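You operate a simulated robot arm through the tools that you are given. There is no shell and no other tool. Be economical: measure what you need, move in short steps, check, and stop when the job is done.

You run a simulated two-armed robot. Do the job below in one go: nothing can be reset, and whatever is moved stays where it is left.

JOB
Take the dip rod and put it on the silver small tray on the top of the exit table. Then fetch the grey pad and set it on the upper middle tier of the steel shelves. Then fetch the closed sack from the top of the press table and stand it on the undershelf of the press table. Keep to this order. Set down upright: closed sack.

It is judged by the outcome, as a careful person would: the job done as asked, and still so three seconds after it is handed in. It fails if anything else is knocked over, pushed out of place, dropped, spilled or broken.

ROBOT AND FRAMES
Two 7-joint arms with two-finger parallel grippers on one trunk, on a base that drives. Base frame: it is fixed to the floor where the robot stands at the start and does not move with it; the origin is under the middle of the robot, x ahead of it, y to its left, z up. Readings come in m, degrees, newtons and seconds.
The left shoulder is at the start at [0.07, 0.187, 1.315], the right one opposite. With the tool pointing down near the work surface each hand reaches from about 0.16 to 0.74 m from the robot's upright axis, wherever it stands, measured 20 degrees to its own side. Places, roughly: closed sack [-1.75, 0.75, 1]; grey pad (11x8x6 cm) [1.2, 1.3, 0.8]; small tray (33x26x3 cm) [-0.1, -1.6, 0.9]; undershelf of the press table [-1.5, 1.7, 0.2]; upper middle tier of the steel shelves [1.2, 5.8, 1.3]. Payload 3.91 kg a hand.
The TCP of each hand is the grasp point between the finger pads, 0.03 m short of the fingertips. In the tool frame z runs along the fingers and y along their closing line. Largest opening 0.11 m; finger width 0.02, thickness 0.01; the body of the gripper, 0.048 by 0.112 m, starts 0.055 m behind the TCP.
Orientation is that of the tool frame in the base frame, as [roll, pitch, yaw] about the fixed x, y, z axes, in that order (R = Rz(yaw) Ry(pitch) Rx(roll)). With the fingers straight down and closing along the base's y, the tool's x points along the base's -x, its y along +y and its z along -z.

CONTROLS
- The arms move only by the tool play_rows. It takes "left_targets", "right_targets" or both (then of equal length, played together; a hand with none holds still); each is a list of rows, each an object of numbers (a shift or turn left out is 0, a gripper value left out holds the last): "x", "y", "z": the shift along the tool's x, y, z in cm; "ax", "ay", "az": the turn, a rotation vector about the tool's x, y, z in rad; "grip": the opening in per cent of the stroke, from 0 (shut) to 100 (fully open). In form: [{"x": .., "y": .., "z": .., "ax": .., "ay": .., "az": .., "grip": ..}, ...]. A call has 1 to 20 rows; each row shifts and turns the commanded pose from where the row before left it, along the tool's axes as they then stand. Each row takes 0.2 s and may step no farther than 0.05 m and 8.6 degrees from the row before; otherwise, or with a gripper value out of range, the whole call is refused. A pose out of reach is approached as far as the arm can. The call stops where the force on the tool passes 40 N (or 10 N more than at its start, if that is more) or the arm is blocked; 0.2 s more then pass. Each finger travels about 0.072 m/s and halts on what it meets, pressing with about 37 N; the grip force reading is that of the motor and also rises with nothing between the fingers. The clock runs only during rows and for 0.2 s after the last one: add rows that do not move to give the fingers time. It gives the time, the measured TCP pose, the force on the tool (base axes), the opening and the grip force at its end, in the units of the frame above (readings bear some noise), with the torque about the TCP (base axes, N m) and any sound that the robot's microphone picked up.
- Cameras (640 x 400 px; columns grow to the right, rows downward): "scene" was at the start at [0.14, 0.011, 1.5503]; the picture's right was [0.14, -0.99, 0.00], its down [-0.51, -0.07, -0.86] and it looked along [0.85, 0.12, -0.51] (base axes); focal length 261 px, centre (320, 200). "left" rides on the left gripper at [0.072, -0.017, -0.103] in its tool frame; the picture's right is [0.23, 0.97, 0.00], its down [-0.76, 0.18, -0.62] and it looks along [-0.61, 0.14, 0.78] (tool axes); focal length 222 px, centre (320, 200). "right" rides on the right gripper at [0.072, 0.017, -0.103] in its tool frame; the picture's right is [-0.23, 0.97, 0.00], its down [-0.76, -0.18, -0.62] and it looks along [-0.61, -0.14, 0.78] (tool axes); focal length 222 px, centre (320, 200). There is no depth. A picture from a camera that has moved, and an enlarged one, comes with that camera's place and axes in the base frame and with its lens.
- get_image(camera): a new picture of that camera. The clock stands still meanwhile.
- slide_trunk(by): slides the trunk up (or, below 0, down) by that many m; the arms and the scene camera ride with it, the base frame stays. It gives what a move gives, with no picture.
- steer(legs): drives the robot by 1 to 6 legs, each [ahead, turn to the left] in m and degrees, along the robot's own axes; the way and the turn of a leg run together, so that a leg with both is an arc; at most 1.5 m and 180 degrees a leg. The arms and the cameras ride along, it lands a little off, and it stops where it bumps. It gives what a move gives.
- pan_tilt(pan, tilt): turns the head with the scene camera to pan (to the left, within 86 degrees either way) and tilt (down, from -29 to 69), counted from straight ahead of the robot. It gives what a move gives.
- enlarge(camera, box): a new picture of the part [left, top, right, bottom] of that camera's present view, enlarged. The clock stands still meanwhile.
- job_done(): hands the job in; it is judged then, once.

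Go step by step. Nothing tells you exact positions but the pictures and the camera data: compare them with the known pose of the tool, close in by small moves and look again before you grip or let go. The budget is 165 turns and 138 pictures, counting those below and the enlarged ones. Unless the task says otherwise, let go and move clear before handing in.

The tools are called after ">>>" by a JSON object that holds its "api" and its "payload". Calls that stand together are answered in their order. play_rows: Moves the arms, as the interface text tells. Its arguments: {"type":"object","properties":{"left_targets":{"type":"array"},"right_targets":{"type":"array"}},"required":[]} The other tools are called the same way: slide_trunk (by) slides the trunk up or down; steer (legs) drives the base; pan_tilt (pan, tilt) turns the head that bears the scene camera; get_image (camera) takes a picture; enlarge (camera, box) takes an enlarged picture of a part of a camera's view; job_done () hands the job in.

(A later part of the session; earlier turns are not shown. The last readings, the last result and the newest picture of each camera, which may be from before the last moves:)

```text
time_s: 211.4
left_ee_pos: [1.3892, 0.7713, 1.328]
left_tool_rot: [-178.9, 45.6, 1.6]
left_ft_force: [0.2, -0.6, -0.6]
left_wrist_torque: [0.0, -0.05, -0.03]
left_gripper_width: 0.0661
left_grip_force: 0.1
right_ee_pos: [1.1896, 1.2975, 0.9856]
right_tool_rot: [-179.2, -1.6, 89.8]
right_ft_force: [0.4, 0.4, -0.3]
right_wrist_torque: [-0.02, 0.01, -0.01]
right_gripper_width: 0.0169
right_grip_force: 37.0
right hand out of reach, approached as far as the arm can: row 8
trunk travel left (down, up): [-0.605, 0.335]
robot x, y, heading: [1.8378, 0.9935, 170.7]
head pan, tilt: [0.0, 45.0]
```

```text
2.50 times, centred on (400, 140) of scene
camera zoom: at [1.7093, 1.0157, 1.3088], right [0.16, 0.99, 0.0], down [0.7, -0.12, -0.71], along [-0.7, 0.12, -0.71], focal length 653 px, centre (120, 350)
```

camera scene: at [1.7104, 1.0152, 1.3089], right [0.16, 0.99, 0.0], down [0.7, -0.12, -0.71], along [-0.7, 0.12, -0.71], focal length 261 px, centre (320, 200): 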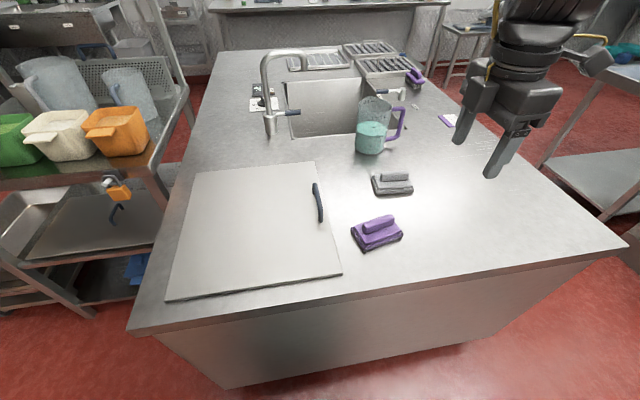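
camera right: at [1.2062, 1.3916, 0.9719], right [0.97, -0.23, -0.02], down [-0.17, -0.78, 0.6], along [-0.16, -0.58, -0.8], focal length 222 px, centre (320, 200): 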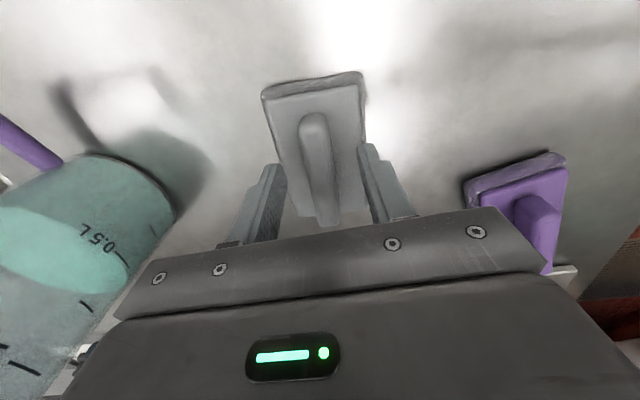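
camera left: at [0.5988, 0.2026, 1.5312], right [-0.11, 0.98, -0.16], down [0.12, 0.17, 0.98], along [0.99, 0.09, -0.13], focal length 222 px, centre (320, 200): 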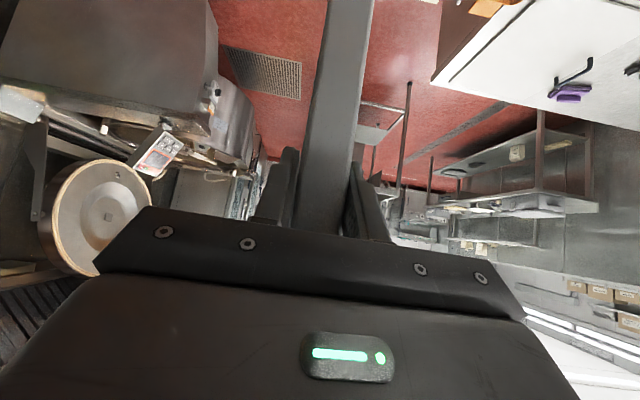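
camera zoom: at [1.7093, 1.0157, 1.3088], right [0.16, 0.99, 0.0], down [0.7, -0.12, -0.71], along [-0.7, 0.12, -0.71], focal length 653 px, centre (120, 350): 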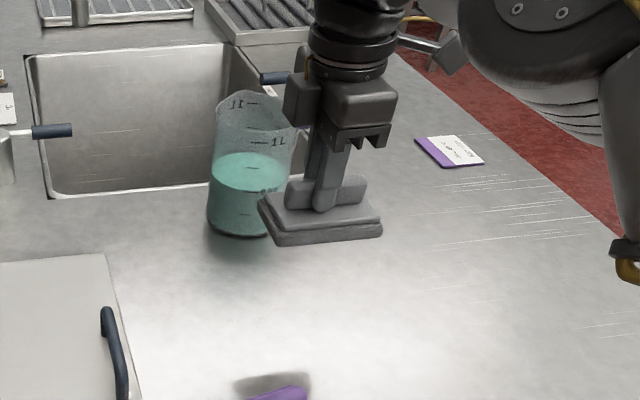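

Pad gripped (1.7 cm bar). Retract, raise the trunk, and turn toward the shelves to look.

>>> {"api": "slide_trunk", "payload": {"by": 0.25}}

>>> {"api": "play_rows", "payload": {"right_targets": [{"y": 4}, {"y": 4}, {"y": 4}, {"y": 4}, {"y": 4}, {"y": 4}, {}]}}

>>> {"api": "steer", "payload": {"legs": [[-0.1, 0], [0, -80]]}}

>>> {"api": "pan_tilt", "payload": {"pan": 5, "tilt": 20}}

>>> {"api": "get_image", "payload": {"camera": "scene"}}

```text
time_s: 214.0
left_ee_pos: [1.3905, 0.7718, 1.5782]
left_tool_rot: [-179.1, 45.7, 1.6]
left_ft_force: [1.3, 0.5, -0.3]
left_wrist_torque: [-0.03, 0.04, -0.02]
left_gripper_width: 0.066
left_grip_force: 0.1
right_ee_pos: [1.1901, 1.2981, 1.2363]
right_tool_rot: [-179.1, -1.6, 89.8]
right_ft_force: [0.4, 0.7, -1.3]
right_wrist_torque: [0.01, 0.03, -0.03]
right_gripper_width: 0.0168
right_grip_force: 36.6
trunk travel left (down, up): [-0.855, 0.085]
robot x, y, heading: [1.8419, 0.999, 170.6]
head pan, tilt: [0.0, 45.0]
```

```text
time_s: 215.6
left_ee_pos: [1.3899, 0.7718, 1.5782]
left_tool_rot: [-179.0, 45.6, 1.6]
left_ft_force: [-1.1, 0.2, -0.4]
left_wrist_torque: [0.01, 0.02, -0.03]
left_gripper_width: 0.0659
left_grip_force: 0.1
right_ee_pos: [1.4271, 1.2951, 1.2329]
right_tool_rot: [-179.1, -1.7, 89.8]
right_ft_force: [-0.6, 0.0, -1.4]
right_wrist_torque: [-0.01, -0.01, 0.02]
right_gripper_width: 0.0171
right_grip_force: 37.0
trunk travel left (down, up): [-0.855, 0.085]
robot x, y, heading: [1.8391, 0.9953, 170.7]
head pan, tilt: [0.0, 45.0]
```

```text
time_s: 220.2
left_ee_pos: [1.6432, 1.3835, 1.578]
left_tool_rot: [-178.9, 45.7, -79.0]
left_ft_force: [0.7, -0.2, 0.9]
left_wrist_torque: [-0.02, -0.03, -0.02]
left_gripper_width: 0.0661
left_grip_force: 0.0
right_ee_pos: [2.1681, 1.4334, 1.2332]
right_tool_rot: [-179.1, -1.6, 9.3]
right_ft_force: [0.3, 0.1, -1.0]
right_wrist_torque: [-0.01, 0.01, 0.0]
right_gripper_width: 0.0169
right_grip_force: 36.4
trunk travel left (down, up): [-0.855, 0.085]
robot x, y, heading: [1.9379, 0.9772, 90.2]
head pan, tilt: [0.0, 45.0]
```

```text
time_s: 221.1
left_ee_pos: [1.6439, 1.3836, 1.5782]
left_tool_rot: [-179.0, 45.7, -78.9]
left_ft_force: [-0.5, 0.4, 0.0]
left_wrist_torque: [-0.01, 0.03, -0.01]
left_gripper_width: 0.066
left_grip_force: 0.0
right_ee_pos: [2.1675, 1.4344, 1.2318]
right_tool_rot: [-179.1, -1.6, 9.3]
right_ft_force: [0.4, 0.1, -0.7]
right_wrist_torque: [0.02, 0.01, -0.02]
right_gripper_width: 0.0168
right_grip_force: 37.1
trunk travel left (down, up): [-0.855, 0.085]
robot x, y, heading: [1.9404, 0.9784, 90.1]
head pan, tilt: [5.0, 20.0]
```

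```text
47 pictures are left
camera scene: at [1.9309, 1.1205, 1.5975], right [1.0, 0.09, 0.0], down [0.03, -0.34, -0.94], along [-0.08, 0.94, -0.34], focal length 261 px, centre (320, 200)
```

scene: 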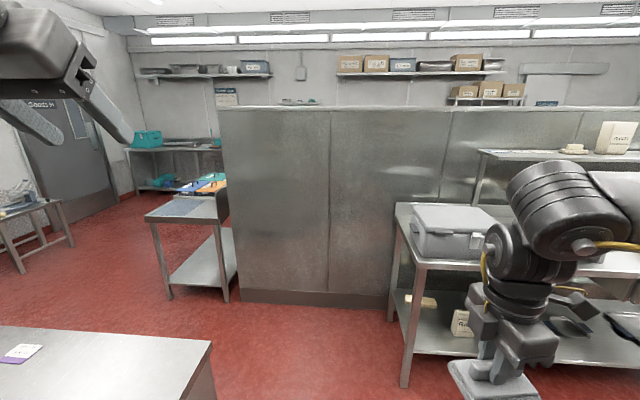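

The divider (y ≈ 2.9) bars the way; I'll go round its left end through the lane between counter and divider.

>>> {"api": "steer", "payload": {"legs": [[0, 6], [1.0, 0], [0, 54], [0.45, 0], [0, 30]]}}

>>> {"api": "pan_tilt", "payload": {"pan": -40, "tilt": 20}}

>>> {"api": "get_image", "payload": {"camera": "scene"}}

```text
time_s: 233.1
left_ee_pos: [1.0424, 1.9409, 1.5778]
left_tool_rot: [-179.1, 45.7, 10.0]
left_ft_force: [0.0, -0.3, -0.1]
left_wrist_torque: [-0.02, -0.02, 0.02]
left_gripper_width: 0.066
left_grip_force: 0.2
right_ee_pos: [1.0011, 2.464, 1.231]
right_tool_rot: [-179.1, -1.5, 98.5]
right_ft_force: [0.4, -1.1, -0.6]
right_wrist_torque: [-0.02, 0.03, -0.01]
right_gripper_width: 0.0168
right_grip_force: 37.2
trunk travel left (down, up): [-0.855, 0.085]
robot x, y, heading: [1.4581, 2.2261, 179.3]
head pan, tilt: [5.0, 20.0]
```

```text
time_s: 234.2
left_ee_pos: [1.0442, 1.9389, 1.5781]
left_tool_rot: [-179.1, 45.7, 10.1]
left_ft_force: [-0.6, -0.1, 0.0]
left_wrist_torque: [-0.03, 0.0, 0.02]
left_gripper_width: 0.0661
left_grip_force: 0.0
right_ee_pos: [1.002, 2.4639, 1.2328]
right_tool_rot: [-179.1, -1.6, 98.4]
right_ft_force: [0.1, -0.4, -0.3]
right_wrist_torque: [-0.01, 0.02, -0.02]
right_gripper_width: 0.0169
right_grip_force: 36.9
trunk travel left (down, up): [-0.855, 0.085]
robot x, y, heading: [1.4562, 2.2272, 179.1]
head pan, tilt: [-40.0, 20.0]
```

```text
46 pictures are left
camera scene: at [1.3339, 2.288, 1.5976], right [0.65, 0.76, 0.0], down [0.26, -0.22, -0.94], along [-0.71, 0.61, -0.34], focal length 261 px, centre (320, 200)
```

scene: 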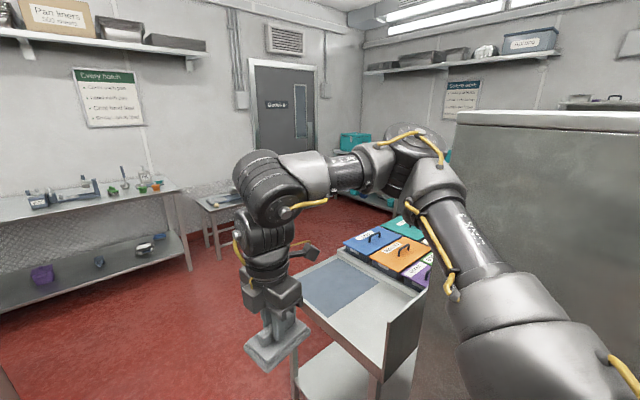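

>>> {"api": "steer", "payload": {"legs": [[1.4, 0], [0, -89]]}}

>>> {"api": "pan_tilt", "payload": {"pan": -20, "tilt": 15}}

>>> {"api": "get_image", "payload": {"camera": "scene"}}

```text
time_s: 245.0
left_ee_pos: [-0.2462, 2.6482, 1.5793]
left_tool_rot: [-178.9, 45.7, -78.8]
left_ft_force: [0.0, 0.3, -1.0]
left_wrist_torque: [-0.01, 0.02, -0.01]
left_gripper_width: 0.0659
left_grip_force: 0.0
right_ee_pos: [0.2779, 2.697, 1.2323]
right_tool_rot: [-179.1, -1.7, 9.5]
right_ft_force: [-0.1, 0.7, -0.8]
right_wrist_torque: [0.02, 0.01, -0.01]
right_gripper_width: 0.0172
right_grip_force: 36.9
trunk travel left (down, up): [-0.855, 0.085]
robot x, y, heading: [0.0497, 2.2444, 90.1]
head pan, tilt: [-40.0, 20.0]
```

```text
time_s: 245.9
left_ee_pos: [-0.2434, 2.6471, 1.5785]
left_tool_rot: [-179.1, 45.7, -78.8]
left_ft_force: [0.8, -0.2, -0.9]
left_wrist_torque: [-0.03, 0.0, 0.02]
left_gripper_width: 0.066
left_grip_force: 0.1
right_ee_pos: [0.2791, 2.6961, 1.2323]
right_tool_rot: [-179.1, -1.5, 9.5]
right_ft_force: [0.0, -0.2, -0.5]
right_wrist_torque: [0.01, -0.03, -0.02]
right_gripper_width: 0.017
right_grip_force: 37.4
trunk travel left (down, up): [-0.855, 0.085]
robot x, y, heading: [0.051, 2.2406, 90.4]
head pan, tilt: [-20.0, 15.0]
```

```text
45 pictures are left
camera scene: at [0.0827, 2.3786, 1.6057], right [0.94, -0.34, 0.0], down [-0.09, -0.24, -0.97], along [0.33, 0.91, -0.26], focal length 261 px, centre (320, 200)
```

scene: 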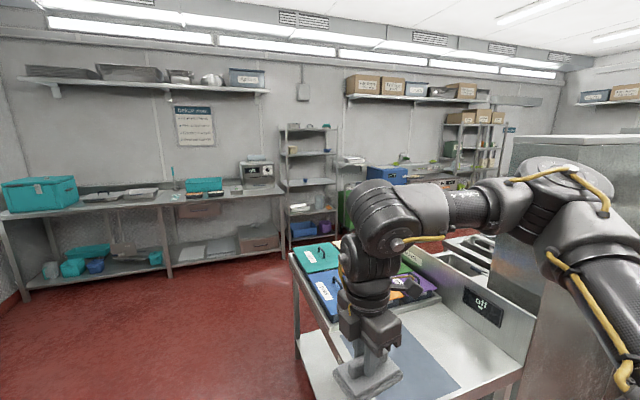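

The steel shelves stand ahead around (1.1, 5.8). Continue north past the board table and look.

>>> {"api": "steer", "payload": {"legs": [[1.5, 0], [0.5, 0], [0, -30]]}}

>>> {"api": "pan_tilt", "payload": {"pan": -5, "tilt": 15}}

>>> {"api": "get_image", "payload": {"camera": "scene"}}

```text
time_s: 257.3
left_ee_pos: [-0.0167, 4.7486, 1.5776]
left_tool_rot: [-178.8, 45.7, -108.3]
left_ft_force: [0.1, 0.4, 0.1]
left_wrist_torque: [0.02, -0.03, 0.01]
left_gripper_width: 0.0658
left_grip_force: 0.1
right_ee_pos: [0.4631, 4.5335, 1.2324]
right_tool_rot: [-179.1, -1.8, -20.0]
right_ft_force: [-0.2, -0.2, -1.1]
right_wrist_torque: [0.01, 0.02, 0.01]
right_gripper_width: 0.0168
right_grip_force: 36.5
trunk travel left (down, up): [-0.855, 0.085]
robot x, y, heading: [0.0394, 4.2517, 60.7]
head pan, tilt: [-20.0, 15.0]
```

```text
time_s: 258.1
left_ee_pos: [-0.0165, 4.7483, 1.5769]
left_tool_rot: [-179.0, 45.7, -108.4]
left_ft_force: [0.7, -0.1, -0.4]
left_wrist_torque: [-0.02, -0.01, 0.03]
left_gripper_width: 0.066
left_grip_force: 0.0
right_ee_pos: [0.4644, 4.533, 1.2334]
right_tool_rot: [-179.1, -1.6, -20.1]
right_ft_force: [-0.1, 0.2, -0.6]
right_wrist_torque: [-0.03, -0.02, 0.03]
right_gripper_width: 0.017
right_grip_force: 37.4
trunk travel left (down, up): [-0.855, 0.085]
robot x, y, heading: [0.0388, 4.2501, 60.8]
head pan, tilt: [-5.0, 15.0]
```

```text
44 pictures are left
camera scene: at [0.1182, 4.3698, 1.6057], right [0.83, -0.56, 0.0], down [-0.15, -0.21, -0.97], along [0.55, 0.8, -0.26], focal length 261 px, centre (320, 200)
```

scene: 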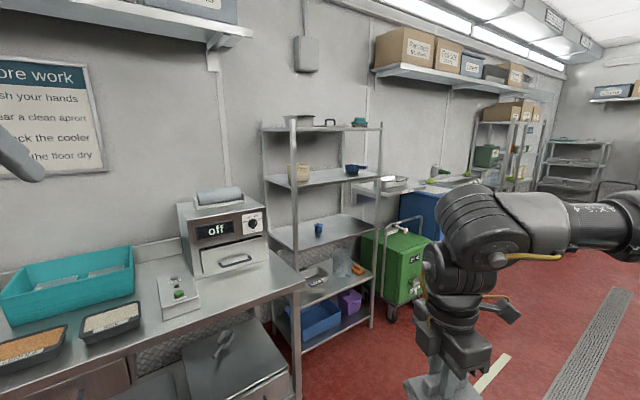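

Upper-middle tier (z ≈ 1.3) holds a cream container and a navy pot; space between. Zoom in.

>>> {"api": "enlarge", "payload": {"camera": "scene", "box": [240, 100, 400, 260]}}

```text
2.50 times, centred on (320, 180) of scene
camera zoom: at [0.1182, 4.3698, 1.6057], right [0.83, -0.56, 0.0], down [-0.15, -0.21, -0.97], along [0.55, 0.8, -0.26], focal length 653 px, centre (320, 250)
```

zoom: 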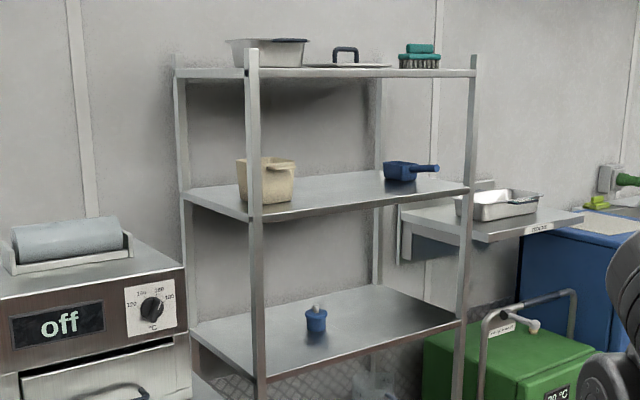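

Shelf tier spans x 0.82–1.46, y 5.62–6.0, with clearance of about 0.28 m; the free spot is near (1.2, 5.75). Check the floor to the right before driving.

>>> {"api": "pan_tilt", "payload": {"pan": -50, "tilt": 40}}

>>> {"api": "get_image", "payload": {"camera": "scene"}}

```text
time_s: 259.2
left_ee_pos: [-0.016, 4.7484, 1.5786]
left_tool_rot: [-179.0, 45.8, -108.4]
left_ft_force: [0.0, -0.8, -0.2]
left_wrist_torque: [0.08, 0.0, 0.0]
left_gripper_width: 0.0658
left_grip_force: 0.1
right_ee_pos: [0.463, 4.5325, 1.2313]
right_tool_rot: [-179.2, -1.6, -20.1]
right_ft_force: [-0.1, 0.1, -0.7]
right_wrist_torque: [-0.01, 0.01, 0.0]
right_gripper_width: 0.0167
right_grip_force: 37.3
trunk travel left (down, up): [-0.855, 0.085]
robot x, y, heading: [0.0416, 4.2516, 60.7]
head pan, tilt: [-50.0, 40.0]
```

```text
42 pictures are left
camera scene: at [0.1485, 4.3087, 1.5662], right [0.19, -0.98, 0.0], down [-0.63, -0.12, -0.77], along [0.75, 0.14, -0.64], focal length 261 px, centre (320, 200)
```

scene: 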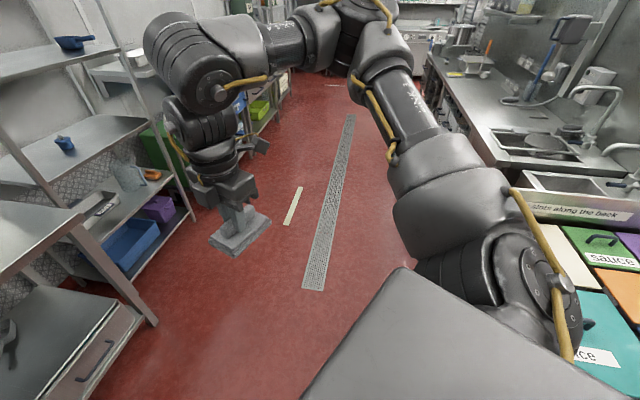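

Floor is clear. Drive to stand in front of the shelves.

>>> {"api": "steer", "payload": {"legs": [[0.4, 0], [0, -51], [0.8, 0], [0, 81]]}}

>>> {"api": "slide_trunk", "payload": {"by": 0.08}}

>>> {"api": "pan_tilt", "payload": {"pan": -10, "tilt": 20}}

>>> {"api": "get_image", "payload": {"camera": "scene"}}

```text
time_s: 271.5
left_ee_pos: [0.7272, 5.1557, 1.5774]
left_tool_rot: [-179.0, 45.7, -74.7]
left_ft_force: [-0.2, 0.8, 0.4]
left_wrist_torque: [-0.01, 0.01, 0.04]
left_gripper_width: 0.066
left_grip_force: 0.1
right_ee_pos: [1.2464, 5.2436, 1.2322]
right_tool_rot: [-179.1, -1.5, 13.6]
right_ft_force: [-0.1, -0.2, -0.8]
right_wrist_torque: [0.01, 0.04, 0.02]
right_gripper_width: 0.0167
right_grip_force: 37.0
trunk travel left (down, up): [-0.855, 0.085]
robot x, y, heading: [1.054, 4.7716, 94.5]
head pan, tilt: [-50.0, 40.0]
```

```text
time_s: 272.7
left_ee_pos: [0.7272, 5.1548, 1.6595]
left_tool_rot: [-179.0, 45.7, -74.6]
left_ft_force: [0.1, 0.1, -0.3]
left_wrist_torque: [0.0, -0.01, 0.01]
left_gripper_width: 0.0662
left_grip_force: 0.2
right_ee_pos: [1.2456, 5.2431, 1.3126]
right_tool_rot: [-179.1, -1.6, 13.6]
right_ft_force: [-0.5, 0.1, -0.1]
right_wrist_torque: [-0.02, 0.02, -0.02]
right_gripper_width: 0.017
right_grip_force: 36.8
trunk travel left (down, up): [-0.935, 0.005]
robot x, y, heading: [1.0527, 4.774, 94.5]
head pan, tilt: [-50.0, 40.0]
```

```text
time_s: 273.8
left_ee_pos: [0.7274, 5.1539, 1.6577]
left_tool_rot: [-179.0, 45.8, -74.6]
left_ft_force: [-0.1, -0.1, 0.4]
left_wrist_torque: [0.03, 0.05, 0.03]
left_gripper_width: 0.066
left_grip_force: 0.1
right_ee_pos: [1.2459, 5.2434, 1.3123]
right_tool_rot: [-179.1, -1.6, 13.7]
right_ft_force: [0.3, -0.9, -0.1]
right_wrist_torque: [-0.02, 0.0, -0.04]
right_gripper_width: 0.0171
right_grip_force: 36.9
trunk travel left (down, up): [-0.935, 0.005]
robot x, y, heading: [1.0517, 4.7736, 94.6]
head pan, tilt: [-10.0, 20.0]
```

```text
41 pictures are left
camera scene: at [1.0571, 4.9135, 1.6775], right [1.0, -0.1, 0.0], down [-0.03, -0.34, -0.94], along [0.09, 0.94, -0.34], focal length 261 px, centre (320, 200)
```

scene: 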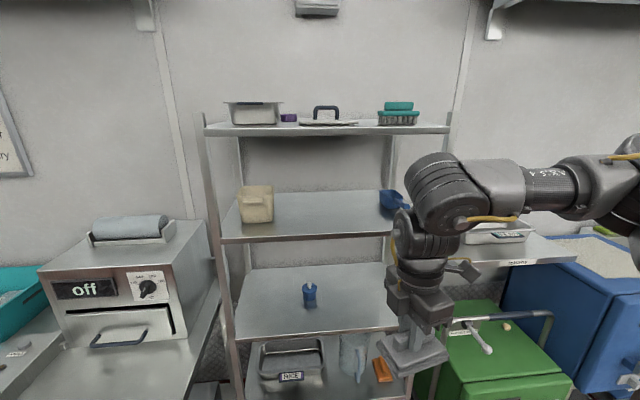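

Turn the right tool to face the shelf and pitch it 50° forward.

>>> {"api": "play_rows", "payload": {"right_targets": [{"az": 0.145}, {"az": 0.145}, {"az": 0.145}, {"az": 0.145}, {"az": 0.145}, {"az": 0.145}, {"az": 0.145}, {"az": 0.145}, {"az": 0.145}, {"az": 0.145}, {"az": 0.145}, {"az": 0.145}, {"az": 0.07}, {}]}}

>>> {"api": "play_rows", "payload": {"right_targets": [{"ay": -0.145}, {"ay": -0.145}, {"ay": -0.145}, {"ay": -0.145}, {"ay": -0.145}, {"ay": -0.145}, {"ay": -0.145}, {}]}}

>>> {"api": "get_image", "payload": {"camera": "scene"}}

```text
time_s: 276.8
left_ee_pos: [0.7299, 5.1542, 1.6575]
left_tool_rot: [-179.1, 45.7, -74.7]
left_ft_force: [-0.4, 0.3, 0.0]
left_wrist_torque: [0.04, 0.0, 0.01]
left_gripper_width: 0.0658
left_grip_force: 0.0
right_ee_pos: [1.3013, 5.2397, 1.3133]
right_tool_rot: [-178.8, 1.1, -90.2]
right_ft_force: [0.5, -1.0, -0.9]
right_wrist_torque: [0.01, 0.01, -0.01]
right_gripper_width: 0.0167
right_grip_force: 36.8
right hand out of reach, approached as far as the arm can: row 13
trunk travel left (down, up): [-0.935, 0.005]
robot x, y, heading: [1.0559, 4.7791, 94.4]
head pan, tilt: [-10.0, 20.0]
```

```text
time_s: 278.6
left_ee_pos: [0.728, 5.1562, 1.6577]
left_tool_rot: [-179.0, 45.7, -74.6]
left_ft_force: [-0.4, 0.0, -0.3]
left_wrist_torque: [0.01, 0.02, -0.01]
left_gripper_width: 0.0662
left_grip_force: 0.0
right_ee_pos: [1.3562, 5.2583, 1.3436]
right_tool_rot: [-178.7, 23.2, -89.4]
right_ft_force: [-0.1, 0.5, -0.5]
right_wrist_torque: [-0.02, 0.01, 0.01]
right_gripper_width: 0.017
right_grip_force: 37.3
right hand out of reach, approached as far as the arm can: row 1, 2, 3, 4, 5, 6, 7
trunk travel left (down, up): [-0.935, 0.005]
robot x, y, heading: [1.0538, 4.7716, 94.4]
head pan, tilt: [-10.0, 20.0]
```

```text
40 pictures are left
camera scene: at [1.0574, 4.9137, 1.6776], right [1.0, -0.1, 0.0], down [-0.03, -0.34, -0.94], along [0.09, 0.94, -0.34], focal length 261 px, centre (320, 200)
```

scene: 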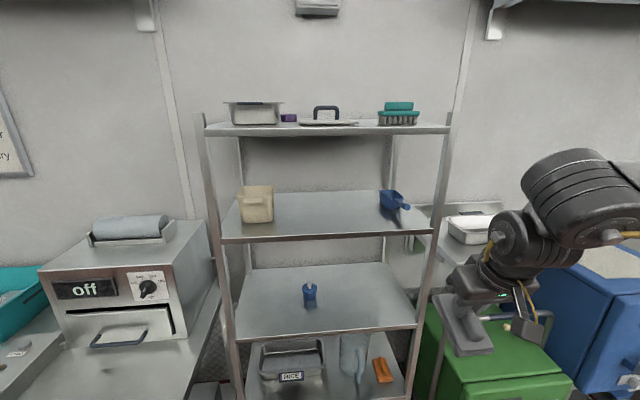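

Move the hand out and up, then pitch further.

>>> {"api": "play_rows", "payload": {"right_targets": [{"x": -2.8, "y": 2.4, "z": -1.4}, {"x": -2.8, "y": 2.4, "z": -1.4}, {"x": -2.8, "y": 2.4, "z": -1.4}, {"x": -2.8, "y": 2.4, "z": -1.4}, {"x": -2.8, "y": 2.4, "z": -1.4}, {"ay": -0.145}, {"ay": -0.145}, {"ay": -0.145}, {"ay": -0.145}, {}]}}

>>> {"api": "get_image", "payload": {"camera": "scene"}}

```text
time_s: 280.8
left_ee_pos: [0.7288, 5.154, 1.6594]
left_tool_rot: [-179.1, 45.8, -74.7]
left_ft_force: [1.0, -0.5, 0.1]
left_wrist_torque: [0.02, 0.05, 0.02]
left_gripper_width: 0.0661
left_grip_force: 0.1
right_ee_pos: [1.2526, 5.3917, 1.4742]
right_tool_rot: [-177.7, 56.5, -87.7]
right_ft_force: [0.3, 0.1, -0.2]
right_wrist_torque: [-0.01, 0.0, 0.05]
right_gripper_width: 0.0169
right_grip_force: 36.9
right hand out of reach, approached as far as the arm can: row 8, 9
trunk travel left (down, up): [-0.935, 0.005]
robot x, y, heading: [1.0515, 4.7724, 94.9]
head pan, tilt: [-10.0, 20.0]
```

```text
39 pictures are left
camera scene: at [1.0587, 4.9129, 1.6777], right [1.0, -0.1, 0.0], down [-0.03, -0.34, -0.94], along [0.09, 0.94, -0.34], focal length 261 px, centre (320, 200)
```

scene: 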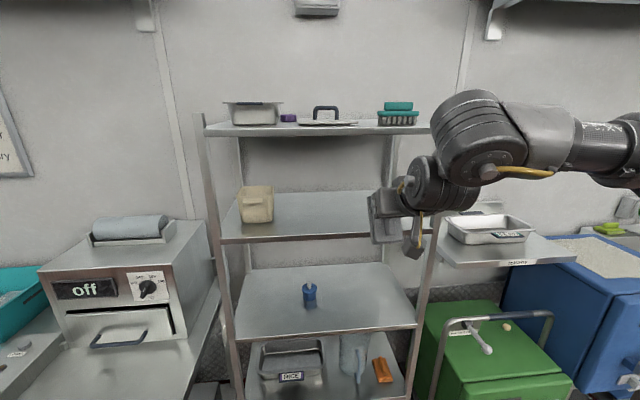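

Pitch is 56°. Adjust to x ≈ 1.17 and z ≈ 1.40, then drive in by the base.

>>> {"api": "play_rows", "payload": {"right_targets": [{"x": 2.0, "y": 2.7, "z": 1.4}, {"x": 2.0, "y": 2.7, "z": 1.4}, {"x": 2.0, "y": 2.7, "z": 1.4}, {}]}}

>>> {"api": "steer", "payload": {"legs": [[0.2, 0]]}}

>>> {"api": "get_image", "payload": {"camera": "scene"}}

>>> {"api": "get_image", "payload": {"camera": "right"}}

```text
time_s: 281.8
left_ee_pos: [0.7269, 5.1541, 1.6584]
left_tool_rot: [-178.9, 45.7, -74.6]
left_ft_force: [-0.5, -0.3, 0.2]
left_wrist_torque: [-0.02, -0.04, 0.03]
left_gripper_width: 0.0661
left_grip_force: 0.0
right_ee_pos: [1.1884, 5.4359, 1.4067]
right_tool_rot: [-177.5, 56.5, -87.8]
right_ft_force: [-0.1, -0.1, -0.6]
right_wrist_torque: [0.01, -0.02, -0.01]
right_gripper_width: 0.0169
right_grip_force: 36.6
right hand out of reach, approached as far as the arm can: row 1, 2, 3
trunk travel left (down, up): [-0.935, 0.005]
robot x, y, heading: [1.0538, 4.7727, 94.5]
head pan, tilt: [-10.0, 20.0]
```

```text
time_s: 283.4
left_ee_pos: [0.7137, 5.345, 1.6609]
left_tool_rot: [-178.9, 45.9, -74.8]
left_ft_force: [0.5, -1.6, -0.5]
left_wrist_torque: [0.01, 0.03, -0.02]
left_gripper_width: 0.066
left_grip_force: 0.1
right_ee_pos: [1.1774, 5.626, 1.4101]
right_tool_rot: [-177.6, 56.7, -88.0]
right_ft_force: [-0.9, -0.4, -0.6]
right_wrist_torque: [0.02, -0.02, 0.0]
right_gripper_width: 0.0171
right_grip_force: 37.0
trunk travel left (down, up): [-0.935, 0.005]
robot x, y, heading: [1.0379, 4.967, 94.3]
head pan, tilt: [-10.0, 20.0]
```

```text
38 pictures are left
camera scene: at [1.0434, 5.1024, 1.6782], right [0.99, -0.1, 0.0], down [-0.03, -0.34, -0.94], along [0.09, 0.94, -0.34], focal length 261 px, centre (320, 200)
```

scene: 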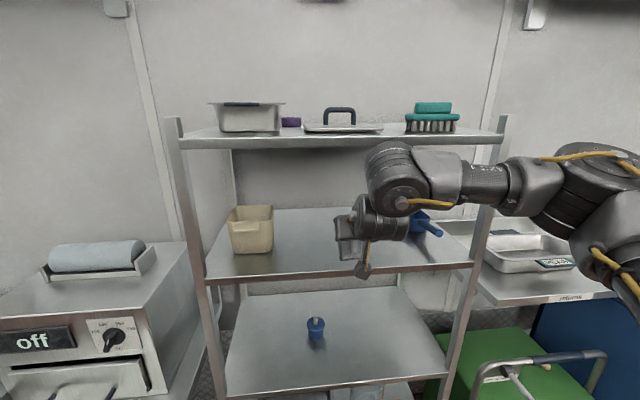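

```text
37 pictures are left
camera right: at [1.1603, 5.5007, 1.4052], right [-0.98, 0.12, 0.17], down [0.16, -0.1, 0.98], along [0.14, 0.99, 0.08], focal length 222 px, centre (320, 200)
```

right: 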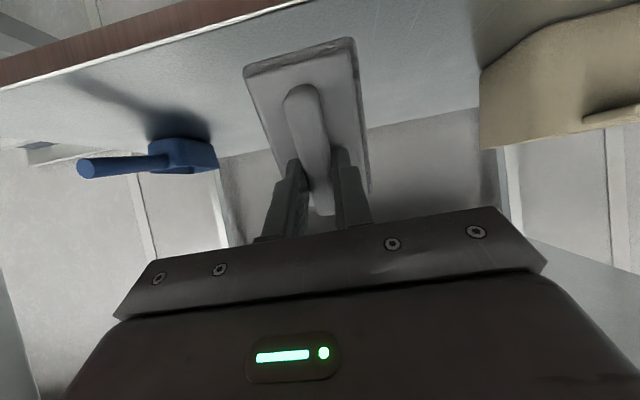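

Clearances look fine. Drive in 11 cm more.

>>> {"api": "steer", "payload": {"legs": [[0.11, 0]]}}

>>> {"api": "get_image", "payload": {"camera": "scene"}}

>>> {"api": "get_image", "payload": {"camera": "right"}}

```text
time_s: 284.6
left_ee_pos: [0.7077, 5.4441, 1.6634]
left_tool_rot: [-178.8, 46.3, -74.8]
left_ft_force: [-0.4, -0.3, 0.3]
left_wrist_torque: [0.09, 0.0, -0.03]
left_gripper_width: 0.066
left_grip_force: 0.1
right_ee_pos: [1.1704, 5.7263, 1.4141]
right_tool_rot: [-177.7, 57.0, -88.2]
right_ft_force: [-0.1, -0.7, -0.5]
right_wrist_torque: [-0.02, -0.03, -0.02]
right_gripper_width: 0.0169
right_grip_force: 37.0
trunk travel left (down, up): [-0.935, 0.005]
robot x, y, heading: [1.0301, 5.0743, 94.1]
head pan, tilt: [-10.0, 20.0]
```

```text
36 pictures are left
camera scene: at [1.0361, 5.2008, 1.6791], right [0.99, -0.1, 0.0], down [-0.04, -0.33, -0.94], along [0.1, 0.94, -0.33], focal length 261 px, centre (320, 200)
```

scene: 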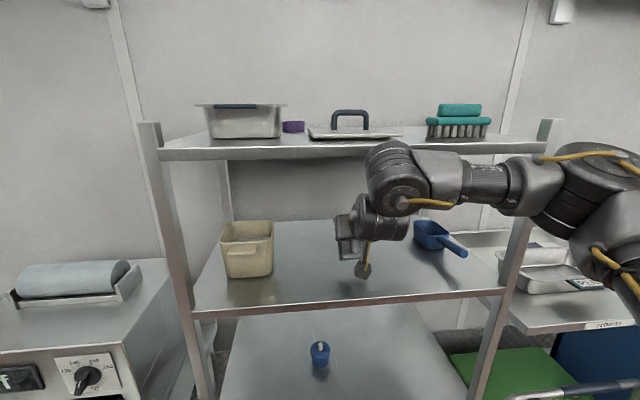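

```text
35 pictures are left
camera right: at [1.1537, 5.6005, 1.409], right [-0.98, 0.13, 0.17], down [0.16, -0.11, 0.98], along [0.14, 0.99, 0.09], focal length 222 px, centre (320, 200)
```

right: 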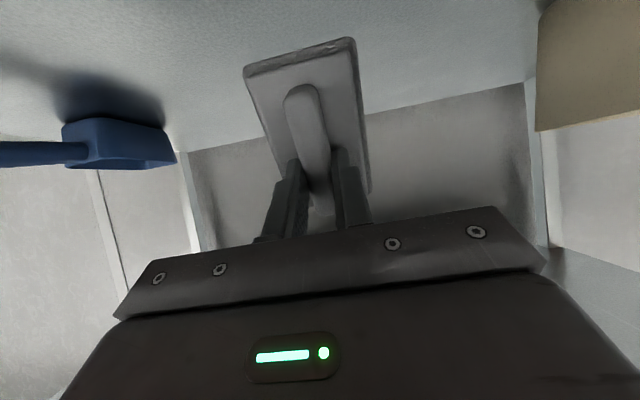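

The pad is tilted with the hand; I'll ease back 5 cm, reduce the pitch to 45°, touch the pad's near edge on the tier and pivot it flat by moving forward.

>>> {"api": "steer", "payload": {"legs": [[-0.045, 0]]}}

>>> {"api": "play_rows", "payload": {"right_targets": [{"ay": 0.1}, {"ay": 0.1}, {}]}}

>>> {"api": "play_rows", "payload": {"right_targets": [{"x": 0.7, "z": 0.7}, {"x": 0.7, "z": 0.7}, {}]}}

```text
time_s: 285.4
left_ee_pos: [0.7086, 5.4284, 1.655]
left_tool_rot: [-179.0, 45.2, -75.0]
left_ft_force: [-0.2, 1.8, -0.4]
left_wrist_torque: [-0.03, 0.02, 0.01]
left_gripper_width: 0.0661
left_grip_force: 0.1
right_ee_pos: [1.172, 5.706, 1.4007]
right_tool_rot: [-177.4, 56.0, -88.1]
right_ft_force: [0.3, 0.3, -1.4]
right_wrist_torque: [0.01, 0.04, 0.02]
right_gripper_width: 0.0168
right_grip_force: 37.5
trunk travel left (down, up): [-0.935, 0.005]
robot x, y, heading: [1.0286, 5.0275, 94.1]
head pan, tilt: [-10.0, 20.0]
```

```text
time_s: 286.2
left_ee_pos: [0.7094, 5.4228, 1.6563]
left_tool_rot: [-179.0, 45.4, -75.0]
left_ft_force: [-0.1, 1.3, -0.5]
left_wrist_torque: [-0.03, -0.02, 0.0]
left_gripper_width: 0.0662
left_grip_force: 0.0
right_ee_pos: [1.1711, 5.6997, 1.4023]
right_tool_rot: [-178.0, 44.7, -88.8]
right_ft_force: [-0.5, 1.2, 0.1]
right_wrist_torque: [-0.03, 0.01, 0.02]
right_gripper_width: 0.0168
right_grip_force: 37.0
trunk travel left (down, up): [-0.935, 0.005]
robot x, y, heading: [1.0312, 5.0264, 93.8]
head pan, tilt: [-10.0, 20.0]
```

```text
time_s: 287.1
left_ee_pos: [0.7096, 5.4139, 1.6592]
left_tool_rot: [-179.0, 45.6, -74.9]
left_ft_force: [-0.5, 0.7, -0.2]
left_wrist_torque: [-0.02, -0.01, 0.0]
left_gripper_width: 0.066
left_grip_force: 0.0
right_ee_pos: [1.1747, 5.6933, 1.3884]
right_tool_rot: [-178.2, 45.3, -88.9]
right_ft_force: [0.0, 3.0, 5.9]
right_wrist_torque: [0.26, 0.21, -0.13]
right_gripper_width: 0.017
right_grip_force: 36.7
trunk travel left (down, up): [-0.935, 0.005]
robot x, y, heading: [1.0361, 5.0268, 94.2]
head pan, tilt: [-10.0, 20.0]
```

Contact made lightly. Pivot: forward with slight lowering.

>>> {"api": "play_rows", "payload": {"right_targets": [{"x": -1.0, "z": 1.1}, {"x": -0.75, "z": 1.35}, {}]}}

>>> {"api": "get_image", "payload": {"camera": "right"}}

```text
time_s: 287.9
left_ee_pos: [0.7093, 5.4066, 1.6603]
left_tool_rot: [-178.8, 45.8, -74.8]
left_ft_force: [0.7, 0.2, -0.4]
left_wrist_torque: [-0.02, -0.01, -0.01]
left_gripper_width: 0.0658
left_grip_force: 0.0
right_ee_pos: [1.1723, 5.7194, 1.3859]
right_tool_rot: [-178.2, 45.6, -88.8]
right_ft_force: [0.2, -5.8, 28.4]
right_wrist_torque: [-0.49, 0.59, 0.14]
right_gripper_width: 0.0174
right_grip_force: 37.1
trunk travel left (down, up): [-0.935, 0.005]
robot x, y, heading: [1.0346, 5.0243, 94.2]
head pan, tilt: [-10.0, 20.0]
```

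```text
34 pictures are left
camera right: at [1.1557, 5.5955, 1.4077], right [-0.98, 0.16, 0.14], down [0.16, 0.09, 0.98], along [0.15, 0.98, -0.11], focal length 222 px, centre (320, 200)
```

right: 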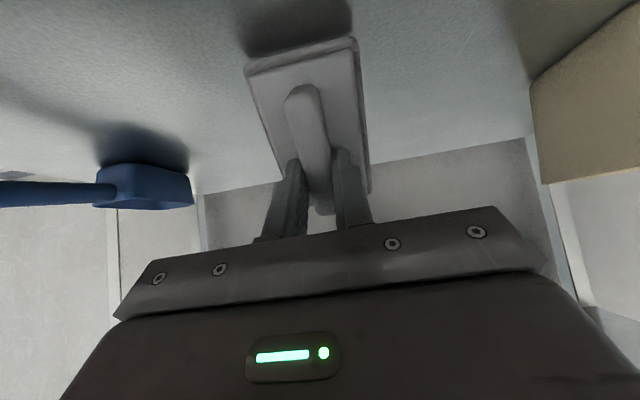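

The pad slides rather than pivots at 45°. Back off, reduce the pitch to 30° where pressing gives the right lever.

>>> {"api": "play_rows", "payload": {"right_targets": [{"x": -0.7, "z": -0.7}, {"x": 1.5, "z": -1.6}, {"x": 1.5, "z": -1.6}, {"ay": 0.13}, {"ay": 0.13}, {}]}}

>>> {"api": "get_image", "payload": {"camera": "scene"}}

```text
time_s: 289.2
left_ee_pos: [0.7117, 5.4134, 1.6594]
left_tool_rot: [-179.0, 45.7, -75.1]
left_ft_force: [0.2, -0.6, -0.3]
left_wrist_torque: [0.01, 0.0, 0.02]
left_gripper_width: 0.066
left_grip_force: 0.0
right_ee_pos: [1.1738, 5.6786, 1.394]
right_tool_rot: [-178.6, 30.1, -89.4]
right_ft_force: [-1.6, 0.0, -0.5]
right_wrist_torque: [0.01, 0.02, -0.01]
right_gripper_width: 0.0169
right_grip_force: 36.6
trunk travel left (down, up): [-0.935, 0.005]
robot x, y, heading: [1.0328, 5.0284, 94.3]
head pan, tilt: [-10.0, 20.0]
```

```text
33 pictures are left
camera scene: at [1.039, 5.1697, 1.6777], right [0.99, -0.1, 0.0], down [-0.04, -0.34, -0.94], along [0.1, 0.94, -0.34], focal length 261 px, centre (320, 200)
```

scene: 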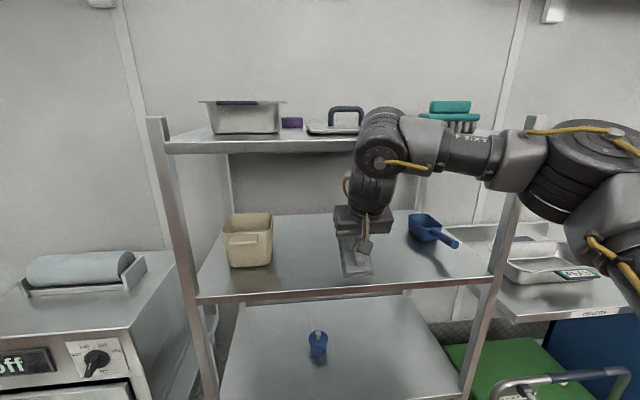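

>>> {"api": "play_rows", "payload": {"right_targets": [{"x": 0.5, "z": 0.87}, {"x": -0.55, "z": 0.75}, {"x": -0.4, "z": 1.0}, {}]}}

>>> {"api": "get_image", "payload": {"camera": "right"}}

```text
time_s: 290.2
left_ee_pos: [0.7105, 5.4122, 1.6596]
left_tool_rot: [-178.8, 45.8, -74.9]
left_ft_force: [-0.2, 0.3, -0.7]
left_wrist_torque: [-0.01, 0.01, 0.0]
left_gripper_width: 0.066
left_grip_force: 0.1
right_ee_pos: [1.1749, 5.6942, 1.3765]
right_tool_rot: [-178.5, 30.3, -89.5]
right_ft_force: [1.7, 0.6, 24.2]
right_wrist_torque: [-0.83, 0.41, 0.08]
right_gripper_width: 0.0176
right_grip_force: 36.5
trunk travel left (down, up): [-0.935, 0.005]
robot x, y, heading: [1.0335, 5.0299, 94.1]
head pan, tilt: [-10.0, 20.0]
```

```text
32 pictures are left
camera right: at [1.1563, 5.5792, 1.4283], right [-0.98, 0.2, 0.09], down [0.16, 0.34, 0.93], along [0.15, 0.92, -0.36], focal length 222 px, centre (320, 200)
```

right: 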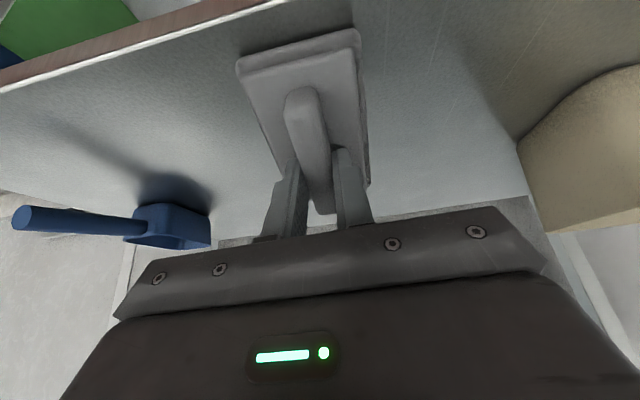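

>>> {"api": "play_rows", "payload": {"right_targets": [{"x": -0.29, "z": 1.09}, {"x": -0.29, "z": 1.09}, {"x": -0.29, "z": 1.09}, {}]}}

>>> {"api": "get_image", "payload": {"camera": "right"}}

```text
time_s: 291.2
left_ee_pos: [0.7115, 5.4035, 1.6603]
left_tool_rot: [-178.9, 46.0, -74.9]
left_ft_force: [1.2, -0.1, 0.0]
left_wrist_torque: [0.0, 0.01, 0.0]
left_gripper_width: 0.066
left_grip_force: 0.0
right_ee_pos: [1.1725, 5.712, 1.3542]
right_tool_rot: [-178.5, 30.6, -89.3]
right_ft_force: [1.9, -11.3, 34.8]
right_wrist_torque: [-0.3, 0.67, 0.14]
right_gripper_width: 0.0174
right_grip_force: 37.2
trunk travel left (down, up): [-0.935, 0.005]
robot x, y, heading: [1.0333, 5.0312, 94.2]
head pan, tilt: [-10.0, 20.0]
```

```text
31 pictures are left
camera right: at [1.1556, 5.5974, 1.4062], right [-0.98, 0.2, 0.09], down [0.16, 0.34, 0.93], along [0.15, 0.92, -0.36], focal length 222 px, centre (320, 200)
```

right: 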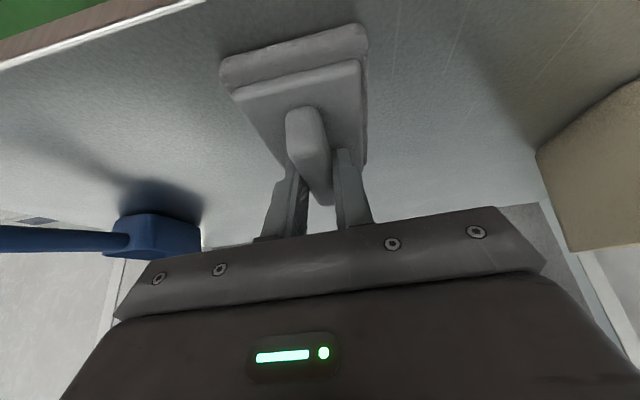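

The pad has pivoted flat. Release and withdraw.

>>> {"api": "play_rows", "payload": {"right_targets": [{"x": -0.1, "z": -0.3}, {}, {"grip": 40}, {}, {}, {}]}}

>>> {"api": "get_image", "payload": {"camera": "right"}}

```text
time_s: 292.6
left_ee_pos: [0.7091, 5.4053, 1.6595]
left_tool_rot: [-178.8, 46.0, -74.8]
left_ft_force: [-0.1, -0.3, -0.7]
left_wrist_torque: [0.02, 0.04, -0.02]
left_gripper_width: 0.0659
left_grip_force: 0.1
right_ee_pos: [1.1746, 5.7105, 1.3554]
right_tool_rot: [-178.4, 30.4, -89.3]
right_ft_force: [4.9, -1.0, 10.6]
right_wrist_torque: [-0.02, 0.07, 0.03]
right_gripper_width: 0.0413
right_grip_force: 0.0
trunk travel left (down, up): [-0.935, 0.005]
robot x, y, heading: [1.032, 5.0306, 94.1]
head pan, tilt: [-10.0, 20.0]
```

```text
30 pictures are left
camera right: at [1.1568, 5.597, 1.4072], right [-0.98, 0.2, 0.09], down [0.16, 0.34, 0.93], along [0.15, 0.92, -0.36], focal length 222 px, centre (320, 200)
```

right: 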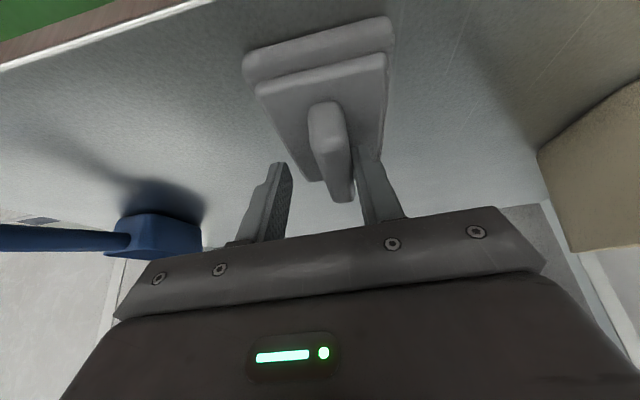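

>>> {"api": "play_rows", "payload": {"right_targets": [{"x": -0.3, "z": -0.6, "y": 0.7}, {"grip": 55}, {"x": 1.0, "z": -2.6}, {"x": 1.35, "z": -3.6}, {"x": 3, "z": -3}, {"x": 3, "z": -3}, {}]}}

>>> {"api": "get_image", "payload": {"camera": "scene"}}

```text
time_s: 294.2
left_ee_pos: [0.7094, 5.4151, 1.6574]
left_tool_rot: [-179.0, 45.6, -74.9]
left_ft_force: [-0.5, -0.2, 0.4]
left_wrist_torque: [0.01, 0.01, -0.03]
left_gripper_width: 0.0658
left_grip_force: 0.2
right_ee_pos: [1.1734, 5.6114, 1.4345]
right_tool_rot: [-178.4, 30.1, -89.2]
right_ft_force: [0.3, 0.1, -0.1]
right_wrist_torque: [0.03, -0.01, 0.0]
right_gripper_width: 0.0608
right_grip_force: 0.1
right hand out of reach, approached as far as the arm can: row 6
trunk travel left (down, up): [-0.935, 0.005]
robot x, y, heading: [1.03, 5.0312, 94.0]
head pan, tilt: [-10.0, 20.0]
```

```text
29 pictures are left
camera scene: at [1.0383, 5.1724, 1.6775], right [0.99, -0.1, 0.0], down [-0.03, -0.34, -0.94], along [0.1, 0.93, -0.34], focal length 261 px, centre (320, 200)
```

scene: 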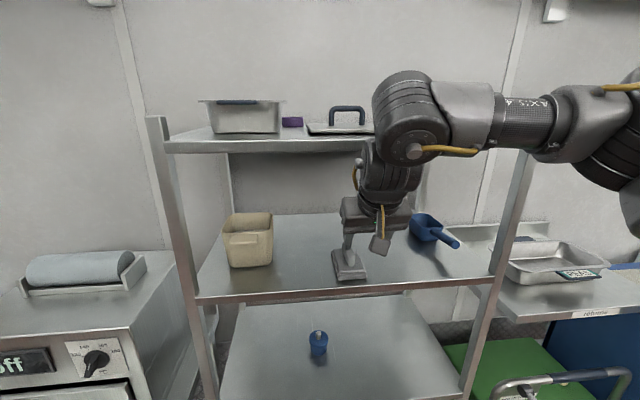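

The pad rests on the tier. Back the base away and verify.

>>> {"api": "steer", "payload": {"legs": [[-0.4, 0]]}}

>>> {"api": "enlarge", "payload": {"camera": "scene", "box": [200, 90, 480, 290]}}

```text
time_s: 296.7
left_ee_pos: [0.7382, 5.0298, 1.6572]
left_tool_rot: [-179.0, 45.5, -75.3]
left_ft_force: [-0.5, 0.0, 0.4]
left_wrist_torque: [0.02, 0.03, 0.02]
left_gripper_width: 0.0659
left_grip_force: 0.0
right_ee_pos: [1.2026, 5.2219, 1.4324]
right_tool_rot: [-178.4, 29.9, -89.4]
right_ft_force: [-0.1, -0.1, 0.4]
right_wrist_torque: [-0.02, -0.03, -0.01]
right_gripper_width: 0.0605
right_grip_force: 0.2
trunk travel left (down, up): [-0.935, 0.005]
robot x, y, heading: [1.0585, 4.6365, 94.1]
head pan, tilt: [-10.0, 20.0]
```

```text
2.00 times, centred on (340, 190) of scene
camera zoom: at [1.066, 4.7845, 1.6772], right [0.99, -0.11, 0.0], down [-0.04, -0.34, -0.94], along [0.1, 0.93, -0.34], focal length 522 px, centre (280, 220)
```

zoom: 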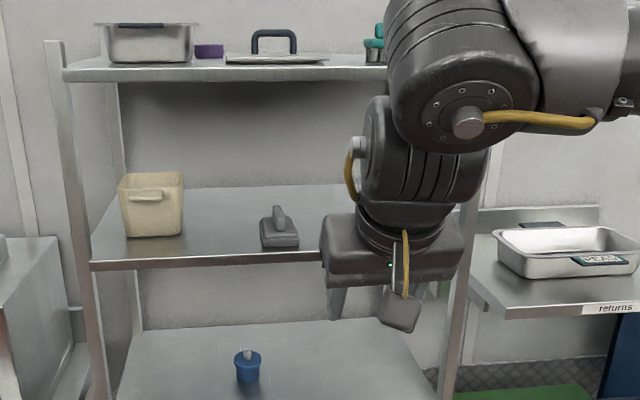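

Pad is set. Now to the press table: drive back around the divider toward the west side.

>>> {"api": "steer", "payload": {"legs": [[0, 105], [1.0, 0], [0, 56], [1.1, 0], [0.9, 0], [0, -30]]}}

>>> {"api": "pan_tilt", "payload": {"pan": 0, "tilt": 25}}

>>> {"api": "get_image", "payload": {"camera": "scene"}}

```text
time_s: 319.9
left_ee_pos: [-0.4302, 1.8679, 1.6586]
left_tool_rot: [-178.9, 45.8, 58.6]
left_ft_force: [0.7, -0.1, 0.1]
left_wrist_torque: [0.02, -0.01, -0.02]
left_gripper_width: 0.0661
left_grip_force: 0.1
right_ee_pos: [-0.8907, 2.0697, 1.4346]
right_tool_rot: [-178.4, 30.1, 44.3]
right_ft_force: [0.1, 0.0, -0.2]
right_wrist_torque: [-0.01, -0.01, 0.03]
right_gripper_width: 0.0604
right_grip_force: 0.1
trunk travel left (down, up): [-0.935, 0.005]
robot x, y, heading: [-0.3719, 2.3673, -132.5]
head pan, tilt: [-10.0, 20.0]
```

```text
time_s: 320.6
left_ee_pos: [-0.4308, 1.8677, 1.6588]
left_tool_rot: [-178.9, 45.7, 58.6]
left_ft_force: [-0.8, 0.5, 0.6]
left_wrist_torque: [-0.04, 0.0, -0.01]
left_gripper_width: 0.0659
left_grip_force: 0.1
right_ee_pos: [-0.8925, 2.0707, 1.4341]
right_tool_rot: [-178.4, 30.1, 44.3]
right_ft_force: [-0.6, 0.9, -0.7]
right_wrist_torque: [-0.02, -0.01, 0.0]
right_gripper_width: 0.0604
right_grip_force: 0.1
trunk travel left (down, up): [-0.935, 0.005]
robot x, y, heading: [-0.3755, 2.3669, -132.4]
head pan, tilt: [0.0, 25.0]
```

```text
27 pictures are left
camera scene: at [-0.4689, 2.2609, 1.6695], right [-0.74, 0.67, 0.0], down [0.28, 0.31, -0.91], along [-0.61, -0.67, -0.42], focal length 261 px, centre (320, 200)
```

scene: 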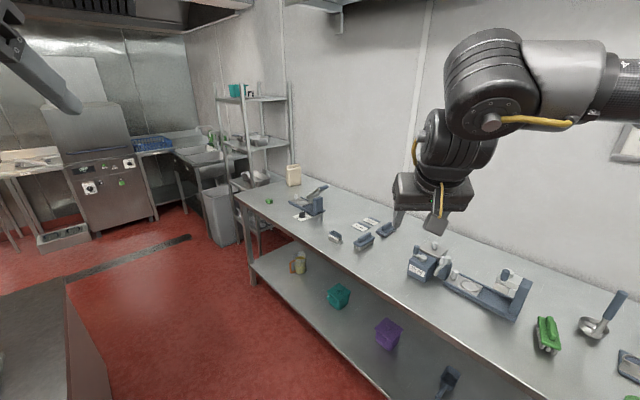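

The sack (beige) stands at the far-left end of the press table. Zoom in on it and the undershelf below.

>>> {"api": "enlarge", "payload": {"camera": "scene", "box": [220, 140, 420, 340]}}

```text
2.00 times, centred on (320, 240) of scene
camera zoom: at [-0.4689, 2.2609, 1.6695], right [-0.74, 0.67, 0.0], down [0.28, 0.31, -0.91], along [-0.61, -0.67, -0.42], focal length 522 px, centre (320, 120)
```

zoom: 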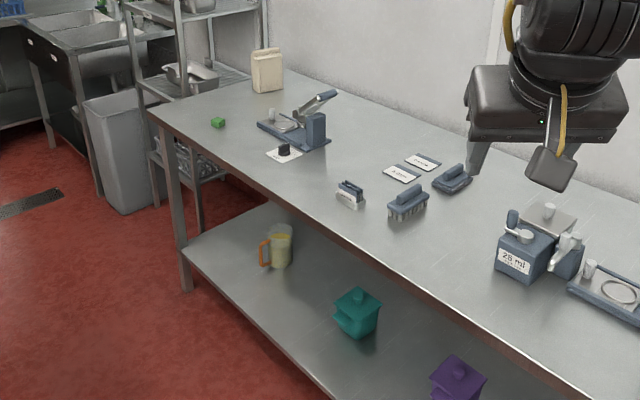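

Plan: stand before the sack facing −x. Drive south along the press table and turn to face it.

>>> {"api": "steer", "payload": {"legs": [[0, 31], [1.2, 0], [0.57, 0], [0, -78]]}}

>>> {"api": "slide_trunk", "payload": {"by": -0.2}}

>>> {"api": "pan_tilt", "payload": {"pan": -5, "tilt": 25}}

>>> {"api": "get_image", "payload": {"camera": "scene"}}

```text
time_s: 325.1
left_ee_pos: [-0.2143, 1.5274, 1.6677]
left_tool_rot: [-178.4, 47.3, 93.9]
left_ft_force: [0.8, 1.4, 0.0]
left_wrist_torque: [-0.05, 0.03, -0.05]
left_gripper_width: 0.066
left_grip_force: 0.1
right_ee_pos: [-0.7135, 1.4173, 1.4518]
right_tool_rot: [-178.3, 31.2, 79.9]
right_ft_force: [-1.9, -0.3, 2.6]
right_wrist_torque: [0.07, -0.12, 0.05]
right_gripper_width: 0.0606
right_grip_force: 0.0
trunk travel left (down, up): [-0.935, 0.005]
robot x, y, heading: [-0.4697, 1.9286, -97.1]
head pan, tilt: [0.0, 25.0]
stopped in leg 2: the robot was blocked; the commanded pose is now the measured one
```

```text
time_s: 327.3
left_ee_pos: [-0.2231, 1.4989, 1.462]
left_tool_rot: [-179.0, 46.1, 93.4]
left_ft_force: [-0.3, -0.5, 0.5]
left_wrist_torque: [-0.02, 0.0, -0.01]
left_gripper_width: 0.0659
left_grip_force: 0.1
right_ee_pos: [-0.7184, 1.3979, 1.2376]
right_tool_rot: [-178.4, 30.3, 79.5]
right_ft_force: [-0.4, 0.2, -0.3]
right_wrist_torque: [0.03, -0.02, 0.02]
right_gripper_width: 0.0606
right_grip_force: 0.1
trunk travel left (down, up): [-0.735, 0.205]
robot x, y, heading: [-0.4642, 1.9238, -97.5]
head pan, tilt: [0.0, 25.0]
```

```text
time_s: 328.0
left_ee_pos: [-0.2228, 1.4983, 1.4603]
left_tool_rot: [-178.8, 46.2, 93.4]
left_ft_force: [0.0, 0.0, -0.5]
left_wrist_torque: [-0.01, -0.01, -0.01]
left_gripper_width: 0.0657
left_grip_force: 0.0
right_ee_pos: [-0.717, 1.3974, 1.2377]
right_tool_rot: [-178.3, 30.2, 79.4]
right_ft_force: [1.1, -0.5, -0.4]
right_wrist_torque: [-0.01, -0.02, -0.01]
right_gripper_width: 0.0605
right_grip_force: 0.0
trunk travel left (down, up): [-0.735, 0.205]
robot x, y, heading: [-0.4632, 1.9312, -97.2]
head pan, tilt: [-5.0, 25.0]
```

```text
25 pictures are left
camera scene: at [-0.4922, 1.7873, 1.4695], right [-0.98, 0.21, 0.0], down [0.09, 0.41, -0.91], along [-0.19, -0.89, -0.42], focal length 261 px, centre (320, 200)
```

scene: 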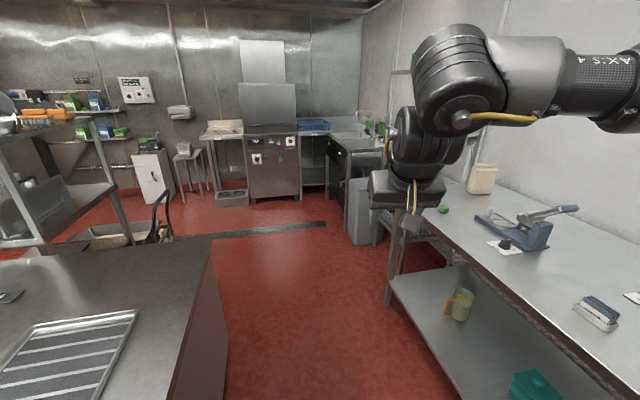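

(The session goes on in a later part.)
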